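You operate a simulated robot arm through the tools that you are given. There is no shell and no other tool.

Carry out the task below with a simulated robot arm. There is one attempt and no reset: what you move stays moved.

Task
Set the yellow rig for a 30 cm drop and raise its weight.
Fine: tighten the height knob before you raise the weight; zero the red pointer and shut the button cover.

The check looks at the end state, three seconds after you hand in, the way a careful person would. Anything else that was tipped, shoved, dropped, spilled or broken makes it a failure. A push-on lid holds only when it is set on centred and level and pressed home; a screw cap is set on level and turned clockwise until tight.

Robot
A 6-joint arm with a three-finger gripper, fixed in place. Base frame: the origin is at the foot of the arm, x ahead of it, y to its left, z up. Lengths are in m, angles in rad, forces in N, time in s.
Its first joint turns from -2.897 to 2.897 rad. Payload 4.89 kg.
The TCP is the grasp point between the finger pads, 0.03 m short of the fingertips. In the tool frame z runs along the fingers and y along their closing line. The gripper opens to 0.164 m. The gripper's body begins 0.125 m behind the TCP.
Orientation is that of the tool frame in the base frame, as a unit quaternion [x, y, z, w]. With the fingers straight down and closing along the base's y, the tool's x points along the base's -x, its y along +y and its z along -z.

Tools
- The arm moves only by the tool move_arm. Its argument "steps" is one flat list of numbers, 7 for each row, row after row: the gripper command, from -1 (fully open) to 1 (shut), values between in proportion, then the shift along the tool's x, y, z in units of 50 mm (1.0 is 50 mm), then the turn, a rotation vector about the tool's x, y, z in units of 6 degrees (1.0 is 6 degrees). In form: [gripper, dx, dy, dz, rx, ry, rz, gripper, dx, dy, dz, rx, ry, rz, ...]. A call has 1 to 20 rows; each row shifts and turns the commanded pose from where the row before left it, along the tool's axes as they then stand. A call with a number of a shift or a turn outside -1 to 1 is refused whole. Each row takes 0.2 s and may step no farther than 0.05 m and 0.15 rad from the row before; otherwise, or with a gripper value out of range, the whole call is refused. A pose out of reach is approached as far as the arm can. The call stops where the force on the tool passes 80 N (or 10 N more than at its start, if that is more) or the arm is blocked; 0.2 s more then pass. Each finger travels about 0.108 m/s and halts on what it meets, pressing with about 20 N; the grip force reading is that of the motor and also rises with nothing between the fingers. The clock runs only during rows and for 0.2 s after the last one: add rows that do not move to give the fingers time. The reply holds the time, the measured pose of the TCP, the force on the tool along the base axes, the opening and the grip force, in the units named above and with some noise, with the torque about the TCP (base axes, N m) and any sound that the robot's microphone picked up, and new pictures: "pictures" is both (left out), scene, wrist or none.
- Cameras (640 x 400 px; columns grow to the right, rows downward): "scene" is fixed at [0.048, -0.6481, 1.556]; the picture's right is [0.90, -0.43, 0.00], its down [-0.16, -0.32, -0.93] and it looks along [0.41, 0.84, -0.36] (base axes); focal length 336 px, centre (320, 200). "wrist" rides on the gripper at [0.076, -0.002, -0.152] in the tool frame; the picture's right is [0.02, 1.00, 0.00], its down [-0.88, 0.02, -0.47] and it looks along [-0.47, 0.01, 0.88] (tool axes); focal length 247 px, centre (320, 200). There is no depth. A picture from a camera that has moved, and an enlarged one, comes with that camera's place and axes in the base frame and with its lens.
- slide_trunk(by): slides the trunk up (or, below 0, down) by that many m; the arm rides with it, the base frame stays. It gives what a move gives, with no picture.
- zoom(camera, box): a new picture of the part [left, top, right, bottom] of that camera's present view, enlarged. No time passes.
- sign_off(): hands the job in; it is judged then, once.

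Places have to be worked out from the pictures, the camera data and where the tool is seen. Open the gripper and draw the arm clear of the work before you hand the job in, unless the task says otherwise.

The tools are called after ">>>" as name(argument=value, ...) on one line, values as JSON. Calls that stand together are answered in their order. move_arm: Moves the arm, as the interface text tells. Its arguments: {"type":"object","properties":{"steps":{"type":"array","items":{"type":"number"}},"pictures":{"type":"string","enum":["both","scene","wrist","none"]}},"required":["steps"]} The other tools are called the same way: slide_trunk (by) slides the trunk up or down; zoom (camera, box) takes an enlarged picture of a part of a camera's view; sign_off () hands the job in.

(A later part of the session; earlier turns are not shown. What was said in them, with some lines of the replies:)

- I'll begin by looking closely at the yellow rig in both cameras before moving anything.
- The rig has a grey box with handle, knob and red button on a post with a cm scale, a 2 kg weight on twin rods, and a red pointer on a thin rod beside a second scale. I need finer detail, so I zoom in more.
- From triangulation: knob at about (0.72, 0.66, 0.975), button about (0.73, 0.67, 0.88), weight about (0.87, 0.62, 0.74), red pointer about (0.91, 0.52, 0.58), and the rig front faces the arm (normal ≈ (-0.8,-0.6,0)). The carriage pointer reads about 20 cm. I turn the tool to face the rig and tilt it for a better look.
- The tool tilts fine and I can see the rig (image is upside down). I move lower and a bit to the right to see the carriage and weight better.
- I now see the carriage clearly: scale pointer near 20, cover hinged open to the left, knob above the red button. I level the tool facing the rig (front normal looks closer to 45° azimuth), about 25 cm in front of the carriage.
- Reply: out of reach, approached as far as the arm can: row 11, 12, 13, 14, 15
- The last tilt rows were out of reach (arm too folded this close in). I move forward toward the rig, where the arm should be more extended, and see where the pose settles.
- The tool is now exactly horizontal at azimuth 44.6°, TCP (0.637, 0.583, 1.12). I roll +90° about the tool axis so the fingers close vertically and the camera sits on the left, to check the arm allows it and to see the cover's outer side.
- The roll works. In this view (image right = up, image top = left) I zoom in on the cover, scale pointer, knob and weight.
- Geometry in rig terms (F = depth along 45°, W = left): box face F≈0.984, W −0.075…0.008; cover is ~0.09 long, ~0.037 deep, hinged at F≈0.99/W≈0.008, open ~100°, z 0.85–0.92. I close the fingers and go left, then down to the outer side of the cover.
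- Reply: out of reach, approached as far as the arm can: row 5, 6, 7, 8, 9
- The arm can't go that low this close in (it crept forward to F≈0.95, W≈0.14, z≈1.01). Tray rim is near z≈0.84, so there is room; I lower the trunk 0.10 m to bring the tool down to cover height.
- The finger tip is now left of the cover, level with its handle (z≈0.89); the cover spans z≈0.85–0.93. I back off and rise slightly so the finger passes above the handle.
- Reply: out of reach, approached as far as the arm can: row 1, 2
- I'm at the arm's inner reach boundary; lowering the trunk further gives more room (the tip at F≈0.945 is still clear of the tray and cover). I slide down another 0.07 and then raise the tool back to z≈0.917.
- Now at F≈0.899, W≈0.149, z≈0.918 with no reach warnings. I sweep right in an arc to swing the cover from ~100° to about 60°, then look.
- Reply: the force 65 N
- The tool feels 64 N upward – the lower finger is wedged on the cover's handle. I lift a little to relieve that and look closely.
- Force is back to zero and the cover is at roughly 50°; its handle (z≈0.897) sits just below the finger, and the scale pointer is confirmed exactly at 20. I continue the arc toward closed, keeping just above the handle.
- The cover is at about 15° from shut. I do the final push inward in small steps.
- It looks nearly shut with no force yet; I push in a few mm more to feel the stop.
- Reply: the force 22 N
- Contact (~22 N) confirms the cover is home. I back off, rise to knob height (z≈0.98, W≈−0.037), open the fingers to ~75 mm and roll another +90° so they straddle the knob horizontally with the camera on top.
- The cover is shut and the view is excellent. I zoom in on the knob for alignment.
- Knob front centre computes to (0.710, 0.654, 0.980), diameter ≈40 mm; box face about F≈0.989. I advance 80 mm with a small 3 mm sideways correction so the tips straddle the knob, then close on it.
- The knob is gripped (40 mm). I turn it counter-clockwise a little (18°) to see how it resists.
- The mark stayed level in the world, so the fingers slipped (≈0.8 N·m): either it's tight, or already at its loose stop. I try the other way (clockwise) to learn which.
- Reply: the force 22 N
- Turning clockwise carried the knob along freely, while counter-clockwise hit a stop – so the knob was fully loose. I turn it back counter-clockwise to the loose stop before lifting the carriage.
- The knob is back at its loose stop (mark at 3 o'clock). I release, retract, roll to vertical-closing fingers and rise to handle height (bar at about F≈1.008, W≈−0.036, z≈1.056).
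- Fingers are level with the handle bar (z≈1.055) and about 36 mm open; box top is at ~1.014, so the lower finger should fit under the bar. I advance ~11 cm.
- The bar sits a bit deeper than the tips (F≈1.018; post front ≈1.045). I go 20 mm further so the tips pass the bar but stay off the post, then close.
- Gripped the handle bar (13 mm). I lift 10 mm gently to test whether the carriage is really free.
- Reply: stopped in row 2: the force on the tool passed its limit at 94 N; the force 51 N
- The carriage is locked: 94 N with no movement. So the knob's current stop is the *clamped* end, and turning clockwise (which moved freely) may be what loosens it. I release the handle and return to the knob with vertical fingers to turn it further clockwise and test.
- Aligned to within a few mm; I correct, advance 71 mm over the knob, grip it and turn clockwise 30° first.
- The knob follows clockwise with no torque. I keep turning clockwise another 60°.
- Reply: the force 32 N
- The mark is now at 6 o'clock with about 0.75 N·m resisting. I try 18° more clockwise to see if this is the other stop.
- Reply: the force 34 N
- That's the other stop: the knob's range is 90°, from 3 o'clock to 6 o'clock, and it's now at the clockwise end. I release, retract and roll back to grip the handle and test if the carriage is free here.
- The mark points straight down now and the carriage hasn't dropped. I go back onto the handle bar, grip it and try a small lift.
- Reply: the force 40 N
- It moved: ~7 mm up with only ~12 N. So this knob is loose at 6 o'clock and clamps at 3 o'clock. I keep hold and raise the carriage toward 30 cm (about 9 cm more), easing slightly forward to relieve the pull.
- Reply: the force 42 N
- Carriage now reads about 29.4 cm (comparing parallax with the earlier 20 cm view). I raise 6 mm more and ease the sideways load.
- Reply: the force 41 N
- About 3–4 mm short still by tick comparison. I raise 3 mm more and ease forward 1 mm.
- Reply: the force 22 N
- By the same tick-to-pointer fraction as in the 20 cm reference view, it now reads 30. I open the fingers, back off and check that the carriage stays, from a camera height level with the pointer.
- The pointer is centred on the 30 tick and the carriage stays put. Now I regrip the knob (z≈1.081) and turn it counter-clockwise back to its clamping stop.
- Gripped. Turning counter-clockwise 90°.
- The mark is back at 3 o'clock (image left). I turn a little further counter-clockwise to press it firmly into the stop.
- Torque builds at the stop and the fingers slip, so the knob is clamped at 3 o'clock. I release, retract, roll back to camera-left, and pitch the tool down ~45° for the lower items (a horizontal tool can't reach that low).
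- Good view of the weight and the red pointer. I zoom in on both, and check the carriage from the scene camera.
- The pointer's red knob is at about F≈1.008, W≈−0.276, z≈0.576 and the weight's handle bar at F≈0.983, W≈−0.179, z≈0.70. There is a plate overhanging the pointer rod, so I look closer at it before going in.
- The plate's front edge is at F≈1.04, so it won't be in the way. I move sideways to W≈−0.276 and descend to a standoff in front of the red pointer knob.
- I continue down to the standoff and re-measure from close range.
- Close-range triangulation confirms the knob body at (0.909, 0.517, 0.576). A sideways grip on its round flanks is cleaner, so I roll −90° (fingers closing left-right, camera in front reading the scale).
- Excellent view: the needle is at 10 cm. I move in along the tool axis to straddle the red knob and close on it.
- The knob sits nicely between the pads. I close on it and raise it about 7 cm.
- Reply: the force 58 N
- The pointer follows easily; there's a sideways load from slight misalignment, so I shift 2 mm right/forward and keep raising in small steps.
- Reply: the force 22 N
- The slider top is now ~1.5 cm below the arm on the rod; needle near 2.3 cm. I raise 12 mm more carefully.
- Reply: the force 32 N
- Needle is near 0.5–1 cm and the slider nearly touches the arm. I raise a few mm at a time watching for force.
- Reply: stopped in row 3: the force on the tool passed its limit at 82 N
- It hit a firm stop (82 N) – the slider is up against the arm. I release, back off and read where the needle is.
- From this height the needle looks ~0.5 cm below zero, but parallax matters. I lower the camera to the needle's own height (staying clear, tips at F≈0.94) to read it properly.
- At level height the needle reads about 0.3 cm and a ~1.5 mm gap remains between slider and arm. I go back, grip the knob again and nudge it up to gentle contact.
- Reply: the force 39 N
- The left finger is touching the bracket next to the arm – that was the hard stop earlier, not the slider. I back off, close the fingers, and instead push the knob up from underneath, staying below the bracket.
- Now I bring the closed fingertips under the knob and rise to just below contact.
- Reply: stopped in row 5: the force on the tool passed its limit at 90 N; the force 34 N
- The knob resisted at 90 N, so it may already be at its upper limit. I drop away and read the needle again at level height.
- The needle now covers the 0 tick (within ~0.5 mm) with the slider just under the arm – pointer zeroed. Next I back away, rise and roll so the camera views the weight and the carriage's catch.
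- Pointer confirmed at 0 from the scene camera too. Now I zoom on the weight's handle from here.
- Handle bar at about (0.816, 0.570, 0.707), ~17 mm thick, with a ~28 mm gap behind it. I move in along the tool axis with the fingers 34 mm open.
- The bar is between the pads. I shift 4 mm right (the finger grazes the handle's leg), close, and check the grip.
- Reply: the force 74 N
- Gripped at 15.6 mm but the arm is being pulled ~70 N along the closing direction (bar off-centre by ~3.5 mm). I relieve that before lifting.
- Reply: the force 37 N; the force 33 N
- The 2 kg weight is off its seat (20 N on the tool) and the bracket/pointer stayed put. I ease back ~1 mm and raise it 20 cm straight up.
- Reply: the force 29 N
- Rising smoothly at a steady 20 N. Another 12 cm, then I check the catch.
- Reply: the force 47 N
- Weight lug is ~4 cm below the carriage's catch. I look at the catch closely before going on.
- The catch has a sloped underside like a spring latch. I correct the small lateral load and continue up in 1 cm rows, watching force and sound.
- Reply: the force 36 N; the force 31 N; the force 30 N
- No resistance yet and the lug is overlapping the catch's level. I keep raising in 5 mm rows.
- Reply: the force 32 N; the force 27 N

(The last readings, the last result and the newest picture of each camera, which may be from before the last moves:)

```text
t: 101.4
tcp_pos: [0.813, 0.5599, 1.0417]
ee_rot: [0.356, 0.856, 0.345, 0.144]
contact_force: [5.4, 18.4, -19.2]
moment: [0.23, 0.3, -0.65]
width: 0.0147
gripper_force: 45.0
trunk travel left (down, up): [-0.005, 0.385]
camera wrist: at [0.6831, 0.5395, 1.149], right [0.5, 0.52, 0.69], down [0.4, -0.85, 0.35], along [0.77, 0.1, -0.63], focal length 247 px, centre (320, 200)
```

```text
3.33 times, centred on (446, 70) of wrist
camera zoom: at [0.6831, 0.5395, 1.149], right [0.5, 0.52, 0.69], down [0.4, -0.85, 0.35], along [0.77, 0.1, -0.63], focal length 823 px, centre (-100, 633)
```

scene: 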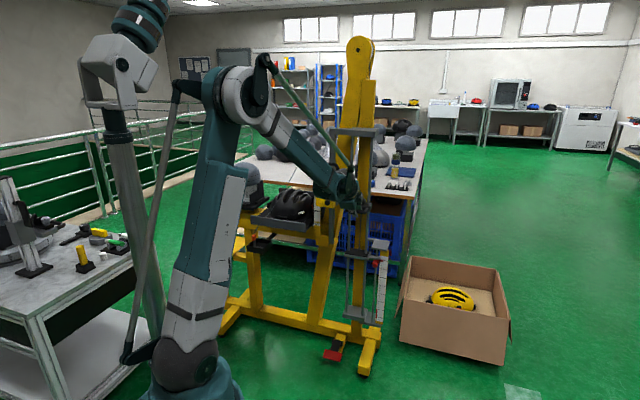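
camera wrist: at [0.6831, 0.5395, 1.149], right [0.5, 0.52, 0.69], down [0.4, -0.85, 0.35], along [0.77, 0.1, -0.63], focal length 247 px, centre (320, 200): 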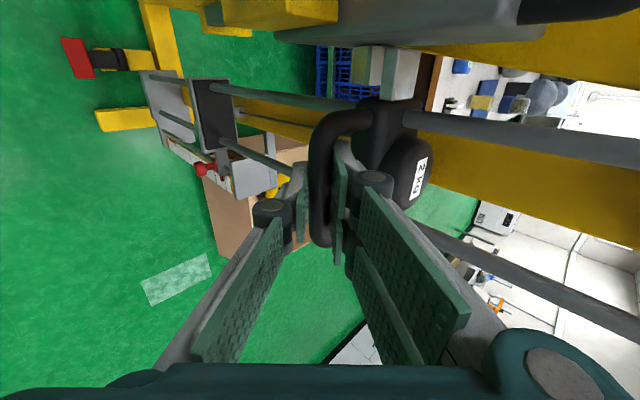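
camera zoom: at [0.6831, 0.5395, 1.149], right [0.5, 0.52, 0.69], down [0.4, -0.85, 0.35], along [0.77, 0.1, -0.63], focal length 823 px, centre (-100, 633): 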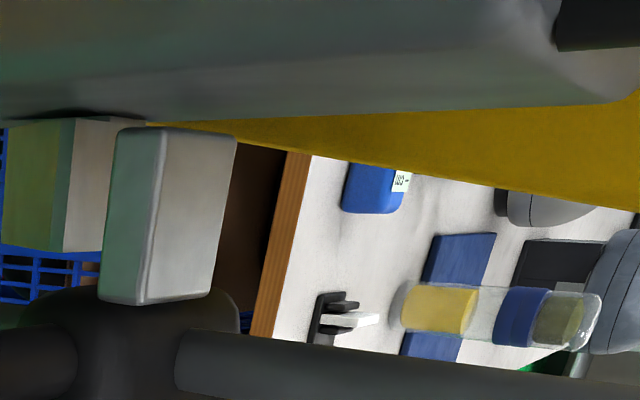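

The lug is now above the catch's top face. I lower gently and watch for the weight transferring to the catch.

>>> move_arm(steps=[1, 0, -0.07, 0.072, 0, 0, 0, 1, 0, 0, 0, 0, 0, 0], pictures="wrist")

>>> zoom(camera="wrist", box=[350, 10, 542, 130])

```text
t: 102.0
tcp_pos: [0.8112, 0.5605, 1.0356]
ee_rot: [0.356, 0.857, 0.345, 0.143]
contact_force: [4.0, 23.5, -20.4]
moment: [0.37, 0.36, -0.52]
width: 0.0144
gripper_force: 44.5
trunk travel left (down, up): [-0.005, 0.385]
camera wrist: at [0.6831, 0.5394, 1.1436], right [0.5, 0.52, 0.69], down [0.4, -0.85, 0.35], along [0.77, 0.1, -0.63], focal length 247 px, centre (320, 200)
```

wrist: 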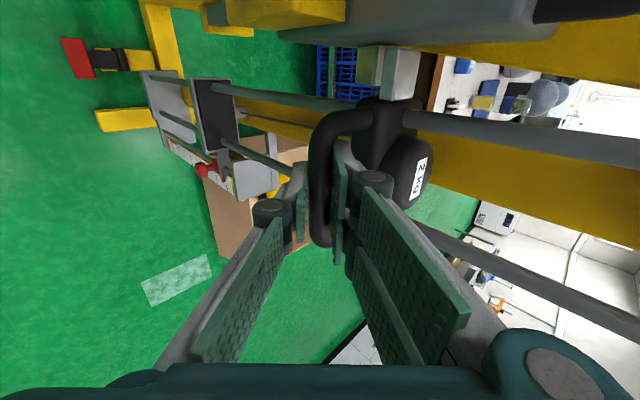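

```text
3.33 times, centred on (446, 70) of wrist
camera zoom: at [0.6831, 0.5394, 1.1436], right [0.5, 0.52, 0.69], down [0.4, -0.85, 0.35], along [0.77, 0.1, -0.63], focal length 823 px, centre (-100, 633)
```

zoom: 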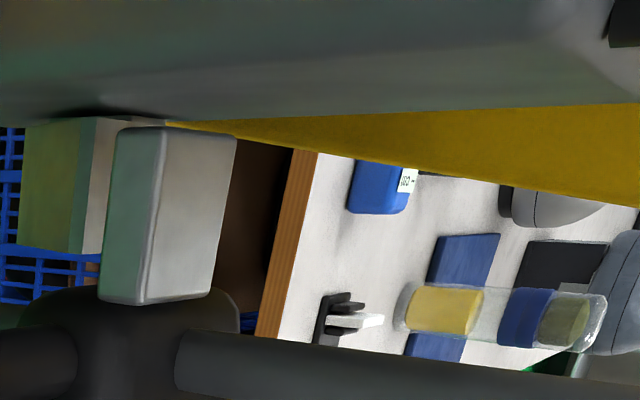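

>>> move_arm(steps=[1, 0, -0.042, 0.043, 0, 0, 0, 1, 0, -0.042, 0.043, 0, 0, 0, 1, 0, 0, 0, 0, 0, 0], pictures="wrist")

>>> zoom(camera="wrist", box=[350, 10, 542, 130])

```text
t: 102.8
tcp_pos: [0.8122, 0.5608, 1.0288]
ee_rot: [0.356, 0.857, 0.344, 0.143]
contact_force: [-6.6, 13.4, -20.0]
moment: [0.16, 0.32, -0.62]
width: 0.0148
gripper_force: 45.2
trunk travel left (down, up): [-0.005, 0.385]
camera wrist: at [0.6831, 0.5394, 1.1379], right [0.5, 0.52, 0.69], down [0.4, -0.85, 0.35], along [0.77, 0.1, -0.63], focal length 247 px, centre (320, 200)
```

wrist: 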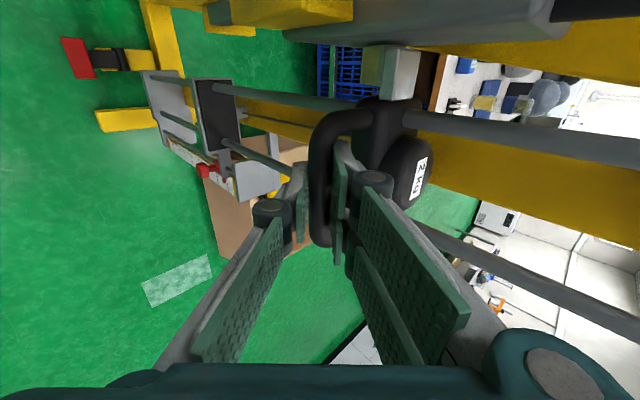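

```text
3.33 times, centred on (446, 70) of wrist
camera zoom: at [0.6831, 0.5394, 1.1379], right [0.5, 0.52, 0.69], down [0.4, -0.85, 0.35], along [0.77, 0.1, -0.63], focal length 823 px, centre (-100, 633)
```

zoom: 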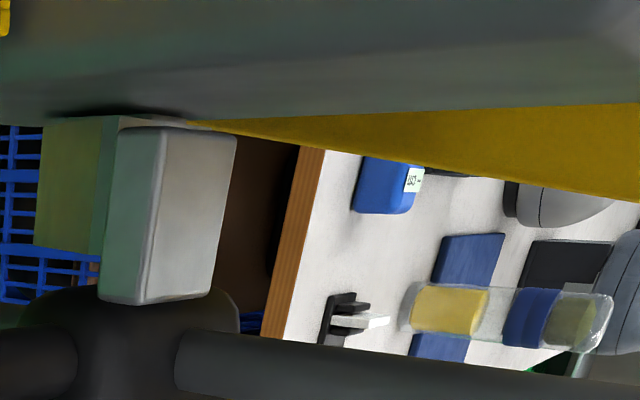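

Working through the geometry, the lug bottom should meet the catch top at about 30.5 cm of lift – I'm ~4 mm above that. I lower further in 2 mm steps.

>>> move_arm(steps=[1, 0, -0.028, 0.029, 0, 0, 0, 1, 0, -0.028, 0.029, 0, 0, 0, 1, 0, 0, 0, 0, 0, 0], pictures="none")

>>> move_arm(steps=[1, 0, -0.028, 0.029, 0, 0, 0, 1, 0, 0, 0, 0, 0, 0], pictures="wrist")

>>> zoom(camera="wrist", box=[350, 10, 446, 70])

```text
t: 103.6
tcp_pos: [0.8128, 0.5607, 1.0258]
ee_rot: [0.356, 0.856, 0.346, 0.144]
contact_force: [0.6, 14.7, -19.8]
moment: [0.21, 0.28, -0.58]
width: 0.0143
gripper_force: 44.8
trunk travel left (down, up): [-0.005, 0.385]
```

```text
t: 104.2
tcp_pos: [0.8127, 0.5612, 1.0238]
ee_rot: [0.357, 0.856, 0.346, 0.143]
contact_force: [5.6, 9.0, -19.7]
moment: [0.09, 0.17, -0.67]
width: 0.0146
gripper_force: 45.0
trunk travel left (down, up): [-0.005, 0.385]
camera wrist: at [0.683, 0.5394, 1.1321], right [0.5, 0.52, 0.69], down [0.4, -0.85, 0.35], along [0.77, 0.1, -0.63], focal length 247 px, centre (320, 200)
```

wrist: 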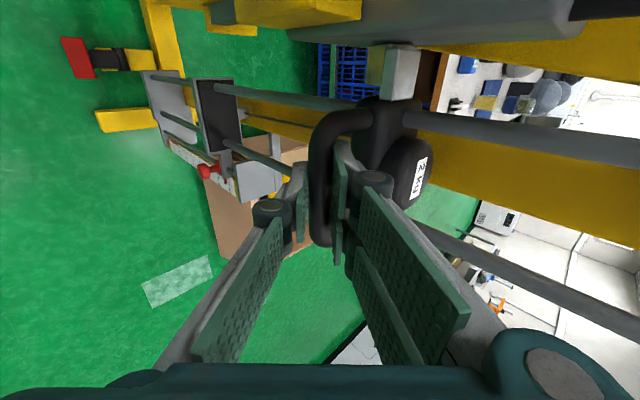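

```text
6.67 times, centred on (398, 40) of wrist
camera zoom: at [0.683, 0.5394, 1.1321], right [0.5, 0.52, 0.69], down [0.4, -0.85, 0.35], along [0.77, 0.1, -0.63], focal length 1646 px, centre (-200, 1267)
```

zoom: 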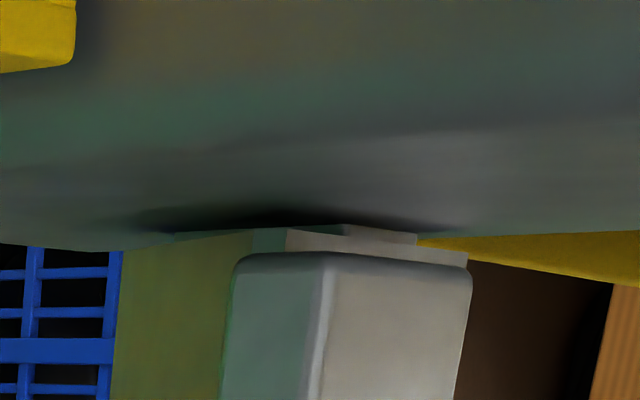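

>>> move_arm(steps=[1, 0, -0.028, 0.029, 0, 0, 0, 1, 0, 0, 0, 0, 0, 0], pictures="none")

>>> move_arm(steps=[1, 0, -0.028, 0.029, 0, 0, 0, 1, 0, 0, 0, 0, 0, 0], pictures="none")

>>> move_arm(steps=[1, 0, -0.028, 0.029, 0, 0, 0, 1, 0, 0, 0, 0, 0, 0], pictures="wrist")

>>> zoom(camera="wrist", box=[350, 10, 446, 70])

```text
t: 104.8
tcp_pos: [0.8132, 0.5601, 1.0213]
ee_rot: [0.356, 0.857, 0.345, 0.143]
contact_force: [6.3, 15.7, -18.2]
moment: [0.21, 0.27, -0.57]
width: 0.0143
gripper_force: 45.0
trunk travel left (down, up): [-0.005, 0.385]
```

```text
t: 105.4
tcp_pos: [0.8108, 0.5604, 1.0206]
ee_rot: [0.356, 0.856, 0.346, 0.144]
contact_force: [7.5, 17.8, 15.5]
moment: [0.73, 0.51, -0.18]
width: 0.0146
gripper_force: 44.9
trunk travel left (down, up): [-0.005, 0.385]
```

```text
t: 106.0
tcp_pos: [0.8132, 0.5607, 1.0201]
ee_rot: [0.356, 0.855, 0.347, 0.145]
contact_force: [23.1, 35.1, 53.3]
moment: [0.95, 0.36, -0.35]
width: 0.0147
gripper_force: 45.5
trunk travel left (down, up): [-0.005, 0.385]
camera wrist: at [0.6825, 0.5389, 1.1284], right [0.49, 0.52, 0.7], down [0.4, -0.85, 0.35], along [0.77, 0.1, -0.62], focal length 247 px, centre (320, 200)
```

wrist: 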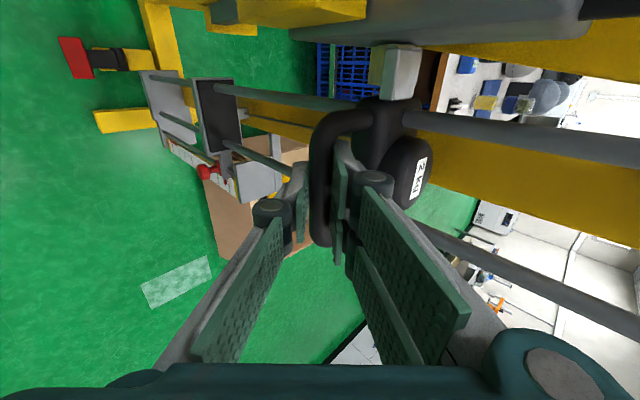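

```text
6.67 times, centred on (398, 40) of wrist
camera zoom: at [0.6825, 0.5389, 1.1284], right [0.49, 0.52, 0.7], down [0.4, -0.85, 0.35], along [0.77, 0.1, -0.62], focal length 1646 px, centre (-200, 1267)
```

zoom: 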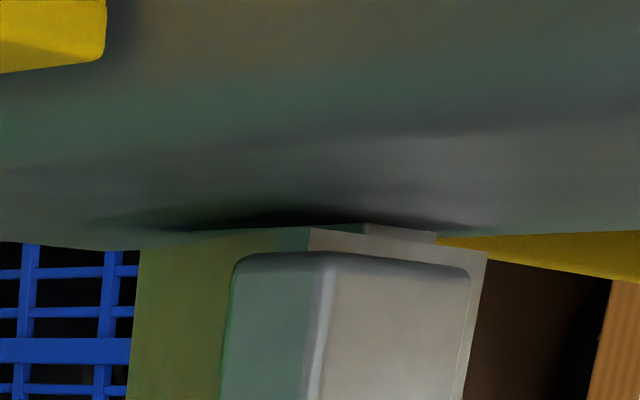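

The lug is now sitting on the catch (force reversed to +53 N as I pressed). I relieve the downward push before letting go.

>>> move_arm(steps=[1, 0, 0.028, -0.029, 0, 0, 0, 1, 0, 0.01, 0.01, 0, 0, 0, 1, 0, 0, 0, 0, 0, 0], pictures="both")

>>> zoom(camera="scene", box=[300, 165, 396, 225])

```text
t: 106.8
tcp_pos: [0.8127, 0.5593, 1.0204]
ee_rot: [0.355, 0.856, 0.346, 0.144]
contact_force: [15.9, 34.5, 34.6]
moment: [0.51, 0.16, -0.7]
width: 0.0145
gripper_force: 45.0
trunk travel left (down, up): [-0.005, 0.385]
camera wrist: at [0.6828, 0.539, 1.1289], right [0.49, 0.52, 0.69], down [0.4, -0.85, 0.35], along [0.77, 0.1, -0.63], focal length 247 px, centre (320, 200)
```

scene: 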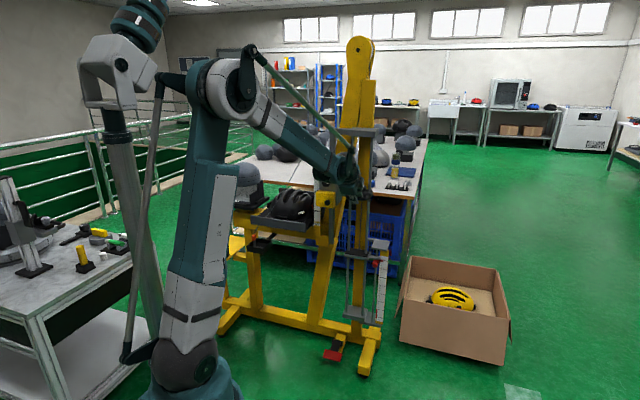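
wrist: 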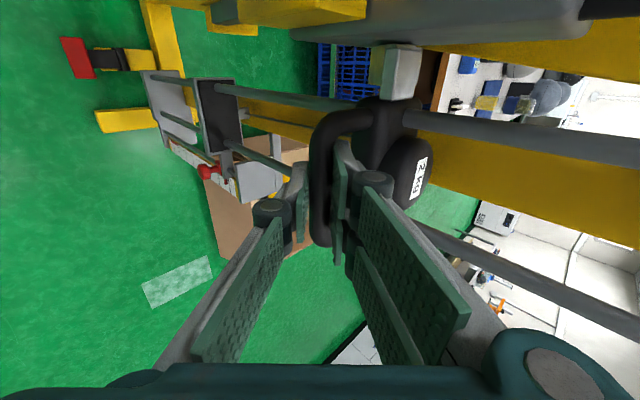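

```text
6.67 times, centred on (348, 195) of scene
camera zoom: at [0.048, -0.6481, 1.556], right [0.9, -0.43, 0.0], down [-0.16, -0.32, -0.93], along [0.41, 0.84, -0.36], focal length 2238 px, centre (133, 233)
```

zoom: 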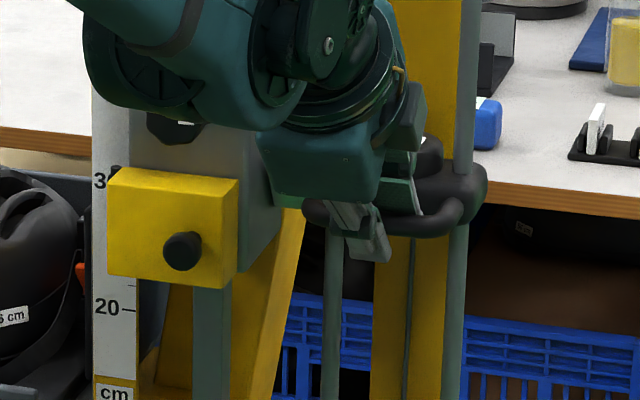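

>>> move_arm(steps=[1, 0, 0.03, -0.02, 0, 0, 0, 1, 0, 0, 0, 0, 0, 0], pictures="none")

```text
t: 107.4
tcp_pos: [0.8128, 0.5593, 1.0212]
ee_rot: [0.356, 0.857, 0.345, 0.144]
contact_force: [4.0, 19.0, 4.4]
moment: [0.31, 0.32, -0.54]
width: 0.0146
gripper_force: 44.9
trunk travel left (down, up): [-0.005, 0.385]
```

Load is now fully on the catch. I open the fingers and check that the weight holds before withdrawing.

>>> move_arm(steps=[0.8, 0, 0, 0, 0, 0, 0, 0.585, 0, 0, 0, 0, 0, 0, 0.585, 0, 0, 0, 0, 0, 0], pictures="both")

>>> zoom(camera="wrist", box=[240, 10, 432, 130])

```text
t: 108.2
tcp_pos: [0.813, 0.5605, 1.0223]
ee_rot: [0.356, 0.856, 0.346, 0.143]
contact_force: [-1.0, -0.7, 0.4]
moment: [0.01, 0.0, 0.01]
width: 0.0342
gripper_force: 0.1
trunk travel left (down, up): [-0.005, 0.385]
camera wrist: at [0.6835, 0.539, 1.1305], right [0.5, 0.52, 0.69], down [0.4, -0.85, 0.35], along [0.77, 0.1, -0.63], focal length 247 px, centre (320, 200)
```

scene: 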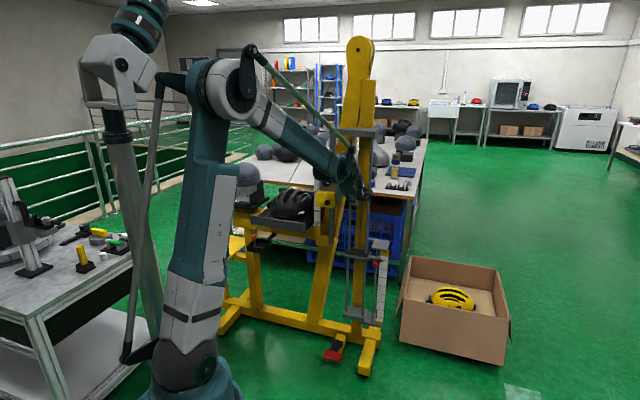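
wrist: 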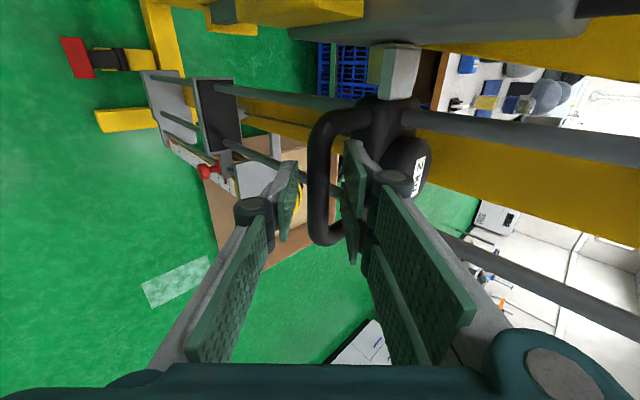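

```text
3.33 times, centred on (336, 70) of wrist
camera zoom: at [0.6835, 0.539, 1.1305], right [0.5, 0.52, 0.69], down [0.4, -0.85, 0.35], along [0.77, 0.1, -0.63], focal length 823 px, centre (267, 633)
```

zoom: 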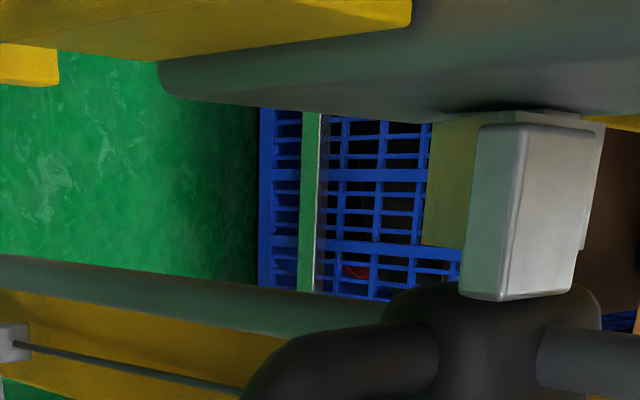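

The weight stays on the catch with the fingers open. I withdraw straight back along the tool axis.

>>> move_arm(steps=[0.585, 0, 0, -0.4, 0, 0, 0, 0.585, 0, 0, -0.6, 0, 0, 0, 0.585, 0, 0, -0.8, 0, 0, 0, 0.585, 0, 0, -0.8, 0, 0, 0, 0.585, 0, 0, -0.8, 0, 0, 0], pictures="both")

>>> zoom(camera="scene", box=[300, 165, 396, 225])

>>> zoom(camera="scene", box=[340, 230, 404, 270])

```text
t: 109.4
tcp_pos: [0.7301, 0.4763, 1.1455]
ee_rot: [0.356, 0.856, 0.346, 0.143]
contact_force: [1.4, 0.5, -0.4]
moment: [-0.08, 0.13, 0.05]
width: 0.0342
gripper_force: 0.1
trunk travel left (down, up): [-0.005, 0.385]
camera wrist: at [0.601, 0.455, 1.2538], right [0.5, 0.52, 0.69], down [0.4, -0.85, 0.35], along [0.77, 0.1, -0.63], focal length 247 px, centre (320, 200)
```

scene: 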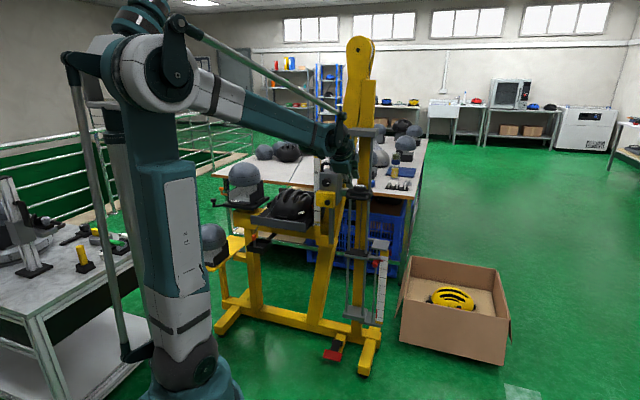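
wrist: 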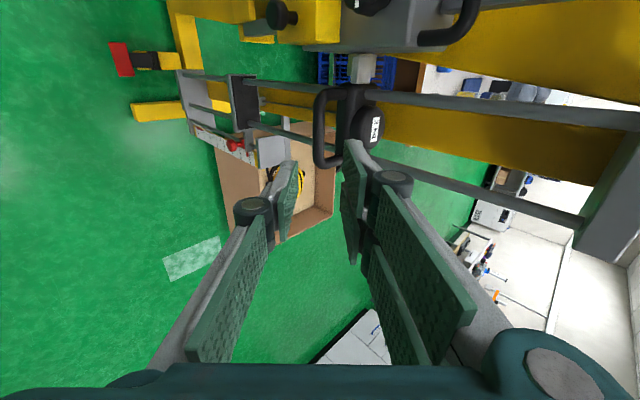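

```text
6.67 times, centred on (348, 195) of scene
camera zoom: at [0.048, -0.6481, 1.556], right [0.9, -0.43, 0.0], down [-0.16, -0.32, -0.93], along [0.41, 0.84, -0.36], focal length 2238 px, centre (133, 233)
```

zoom: 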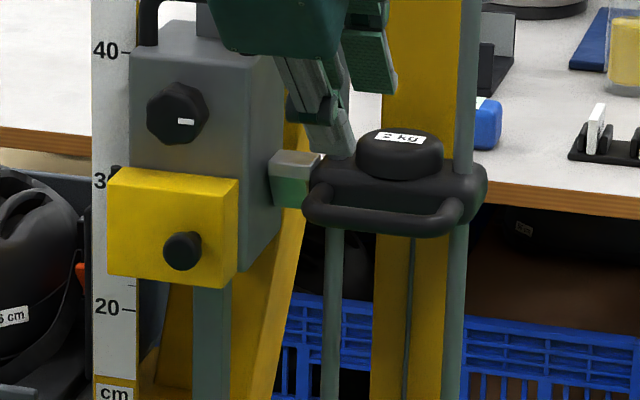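

```text
10.00 times, centred on (372, 250) of scene
camera zoom: at [0.048, -0.6481, 1.556], right [0.9, -0.43, 0.0], down [-0.16, -0.32, -0.93], along [0.41, 0.84, -0.36], focal length 3356 px, centre (-200, -300)
```

zoom: 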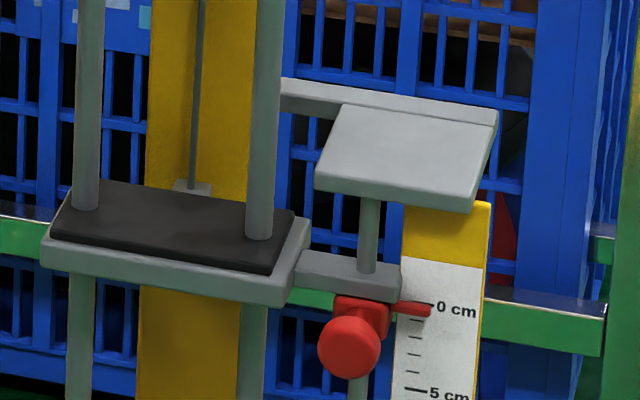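

All in place: weight on the catch, pad empty, pointer at 0, cover shut, knob mark at 3 o'clock. I verify the height reading once more from a level camera position on the left.

>>> move_arm(steps=[0.585, 0.967, 0, 0, 0, 0, 0, 0.585, 0.967, 0, 0, 0, 0, 0, 0.585, 0.967, 0, 0, 0, 0, 0, 0.585, 0, 0, 0, -1, 0, 0, 0.585, 0, 0, 0, -1, 0, 0, 0.585, 0, 0, 0, -1, 0, 0, 0.585, 0, 0, 0, -1, 0, 0, 0.585, 0, 0, 0, -1, 0, 0, 0.585, 0, 0, 0, -1, 0, 0, 0.585, 0, 0, 0, -1, 0, 0, 0.585, 0, 0, 0, -0.67, 0, 0, 0.585, 0, -0.93, 0, 0, 0, 0, 0.585, 0, -0.93, 0, 0, 0, 0, 0.585, 0, -0.93, 0, 0, 0, 0], pictures="both")

>>> zoom(camera="wrist", box=[240, 50, 400, 150])

```text
t: 112.4
tcp_pos: [0.6298, 0.578, 1.0102]
ee_rot: [0.272, 0.652, 0.653, 0.272]
contact_force: [-1.7, -1.4, 0.5]
moment: [-0.19, 0.13, -0.02]
width: 0.034
gripper_force: 0.0
trunk travel left (down, up): [-0.005, 0.385]
camera wrist: at [0.4681, 0.5249, 1.0081], right [-0.02, 0.01, 1.0], down [0.29, -0.96, 0.02], along [0.96, 0.29, 0.01], focal length 247 px, centre (320, 200)
```

scene: 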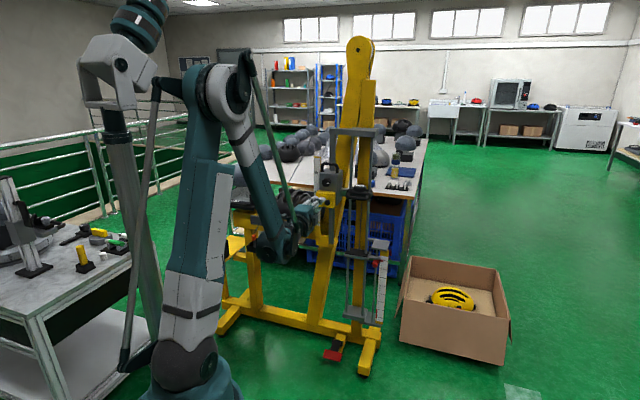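
wrist: 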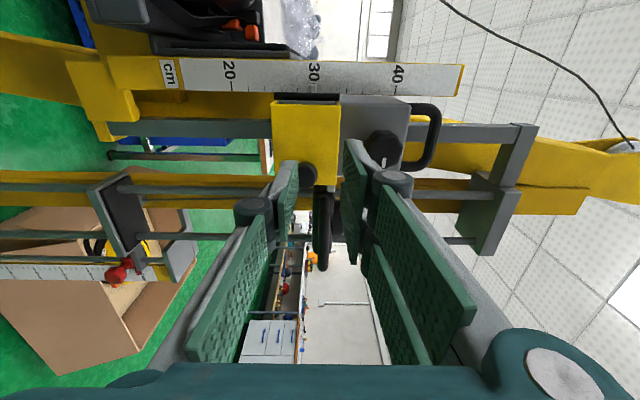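

```text
4.00 times, centred on (320, 100) of wrist
camera zoom: at [0.4681, 0.5249, 1.0081], right [-0.02, 0.01, 1.0], down [0.29, -0.96, 0.02], along [0.96, 0.29, 0.01], focal length 988 px, centre (320, 600)
```

zoom: 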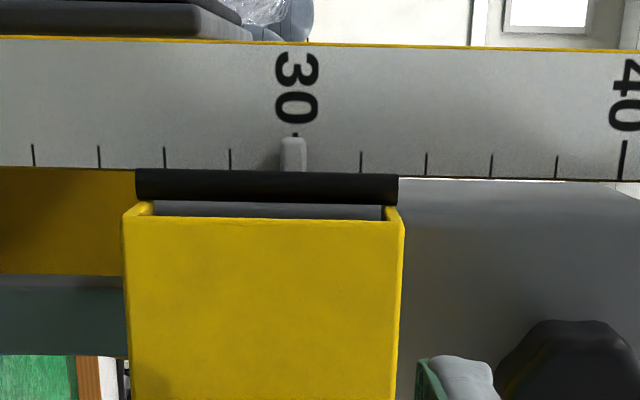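

Height reads 30 on the dot. I double-check the cover's closure and the knob from the scene camera.

>>> zoom(camera="scene", box=[308, 165, 356, 195])

>>> zoom(camera="scene", box=[308, 185, 356, 215])

>>> zoom(camera="wrist", box=[256, 80, 352, 140])

>>> zoom(camera="wrist", box=[80, 160, 272, 280])

```text
13.33 times, centred on (332, 180) of scene
camera zoom: at [0.048, -0.6481, 1.556], right [0.9, -0.43, 0.0], down [-0.16, -0.32, -0.93], along [0.41, 0.84, -0.36], focal length 4475 px, centre (160, 467)
```

zoom: 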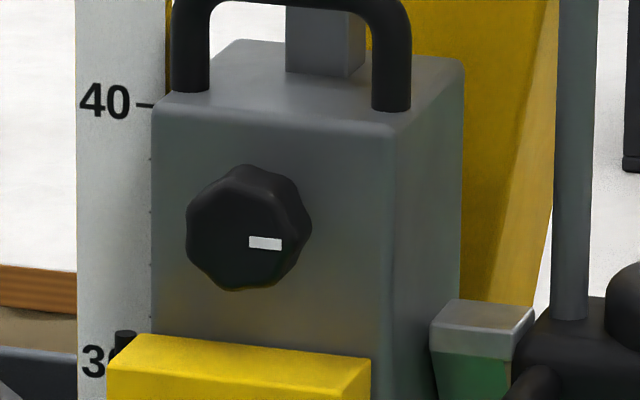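

```text
13.33 times, centred on (332, 200) of scene
camera zoom: at [0.048, -0.6481, 1.556], right [0.9, -0.43, 0.0], down [-0.16, -0.32, -0.93], along [0.41, 0.84, -0.36], focal length 4475 px, centre (160, 200)
```

zoom: 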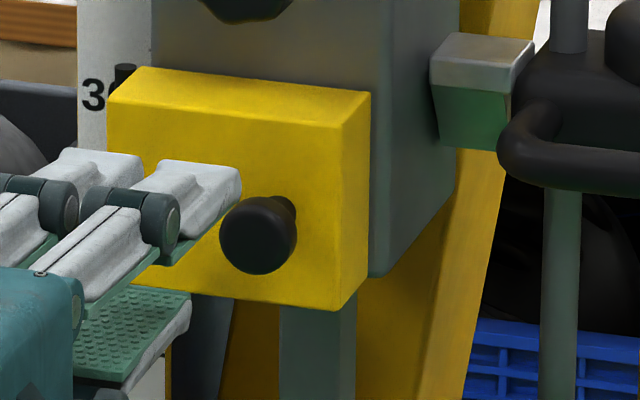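

```text
6.67 times, centred on (304, 110) of wrist
camera zoom: at [0.4681, 0.5249, 1.0081], right [-0.02, 0.01, 1.0], down [0.29, -0.96, 0.02], along [0.96, 0.29, 0.01], focal length 1646 px, centre (427, 800)
```

zoom: 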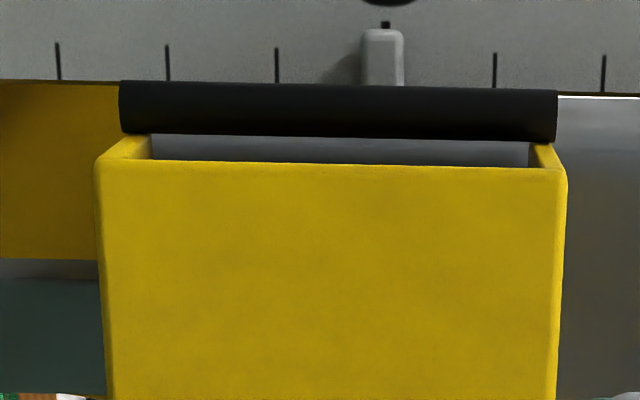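

```text
3.33 times, centred on (176, 220) of wrist
camera zoom: at [0.4681, 0.5249, 1.0081], right [-0.02, 0.01, 1.0], down [0.29, -0.96, 0.02], along [0.96, 0.29, 0.01], focal length 823 px, centre (800, 133)
```

zoom: 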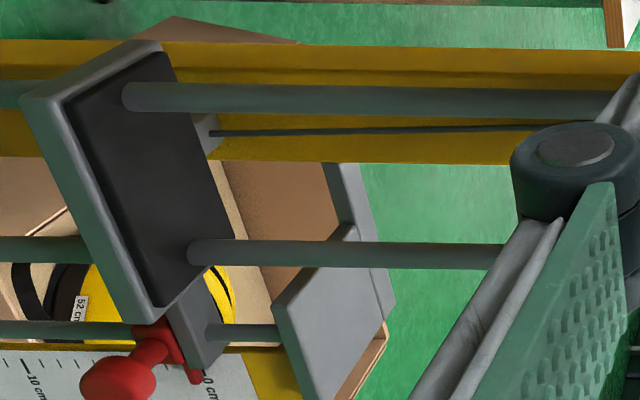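

Cover flush, knob at its clamped stop, weight on the catch, pointer at 0, height 30 cm. I open the gripper and draw the arm up and back, clear of the rig.

>>> move_arm(steps=[0.585, 0, 0.5, -0.5, 0, 0, 0, 0.585, 0, 0.8, -0.3, 0, 0, 0, 0, 0, 0.8, -0.3, 0, 0, 0, -0.5, 0, 0.8, -0.3, 0, 0, 0, -1, 0, 0.8, -0.3, 0, 0, 0, -1, 0, 0.8, -0.3, 0, 0, 0, -1, 0, 0, 0, 0, 0, 0, -1, 0, 0, 0, 0, 0, 0], pictures="both")

>>> zoom(camera="scene", box=[290, 150, 418, 230])

>>> zoom(camera="scene", box=[330, 220, 410, 270])

```text
t: 114.2
tcp_pos: [0.5528, 0.5076, 1.231]
ee_rot: [0.272, 0.652, 0.653, 0.272]
contact_force: [-0.2, 0.6, 0.5]
moment: [0.02, -0.01, 0.03]
width: 0.1641
gripper_force: 0.0
trunk travel left (down, up): [-0.005, 0.385]
camera wrist: at [0.392, 0.4549, 1.2301], right [-0.01, 0.01, 1.0], down [0.29, -0.96, 0.02], along [0.96, 0.29, 0.01], focal length 247 px, centre (320, 200)
```

scene: 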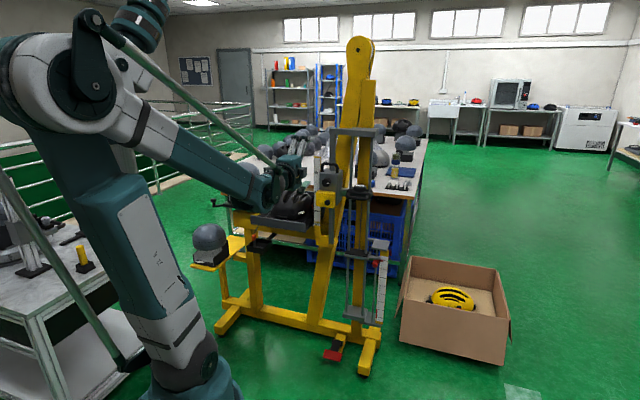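
wrist: 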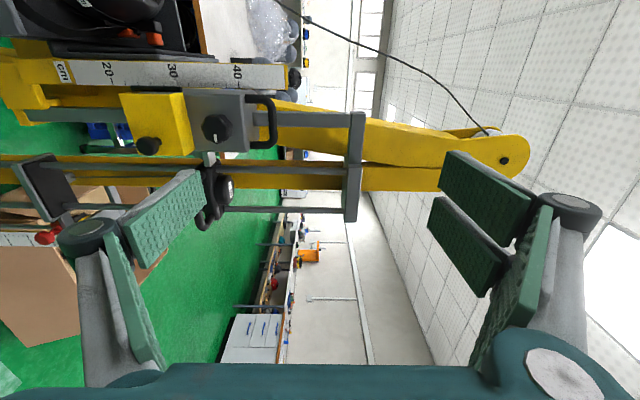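

```text
5.00 times, centred on (354, 190) of scene
camera zoom: at [0.048, -0.6481, 1.556], right [0.9, -0.43, 0.0], down [-0.16, -0.32, -0.93], along [0.41, 0.84, -0.36], focal length 1678 px, centre (150, 250)
```

zoom: 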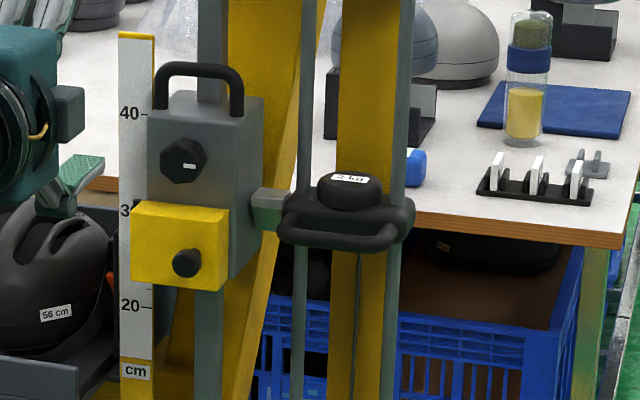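

```text
8.00 times, centred on (370, 245) of scene
camera zoom: at [0.048, -0.6481, 1.556], right [0.9, -0.43, 0.0], down [-0.16, -0.32, -0.93], along [0.41, 0.84, -0.36], focal length 2685 px, centre (-80, -160)
```

zoom: 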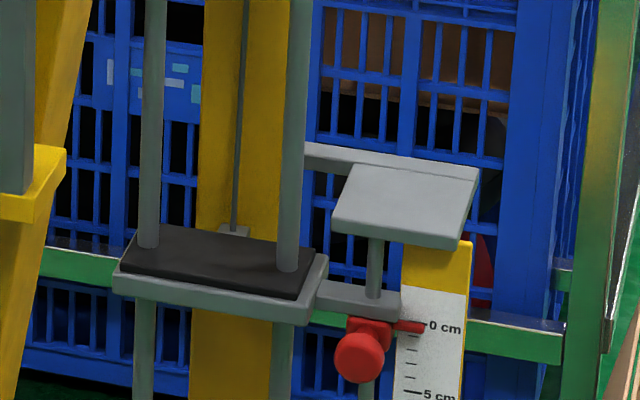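

Everything checks out: the height pointer is at 30 cm, the knob is clamped and the weight is held on the catch. The red pointer is at 0, the cover is shut, and the arm is clear with the gripper open. I hand in the job.

>>> sign_off()

```text
The job is handed in.
```

The yellow rig is set for a 30 cm drop with its weight raised, and I've handed the job in. The check result hasn't come back.

- **Drop height:** the carriage pointer sits on the 30 mark, within about half a millimetre.
- **Height knob:** I tightened it before raising the weight. This knob turns the opposite way from what you'd expect. It clamps counter-clockwise, with the white mark at 3 o'clock, and loosens clockwise. I found this by testing: the carriage held against 94 N at 3 o'clock and moved freely at 6 o'clock.
- **Weight:** the 2 kg weight rests on the carriage catch and stayed there after I let go.
- **Red pointer:** it reads 0, within about a millimetre, with its slider just under the arm on the rod.
- **Button cover:** it is shut and looks flush with the box.

While zeroing the pointer I pushed too hard twice (82 N and 90 N), first when a finger caught the bracket beside the pointer and then against the pointer knob. I also pressed down harder than needed when seating the weight. Nothing looked shifted or damaged afterwards: the bracket was in place and the height still read 30. The arm is back clear of the rig with the gripper open.
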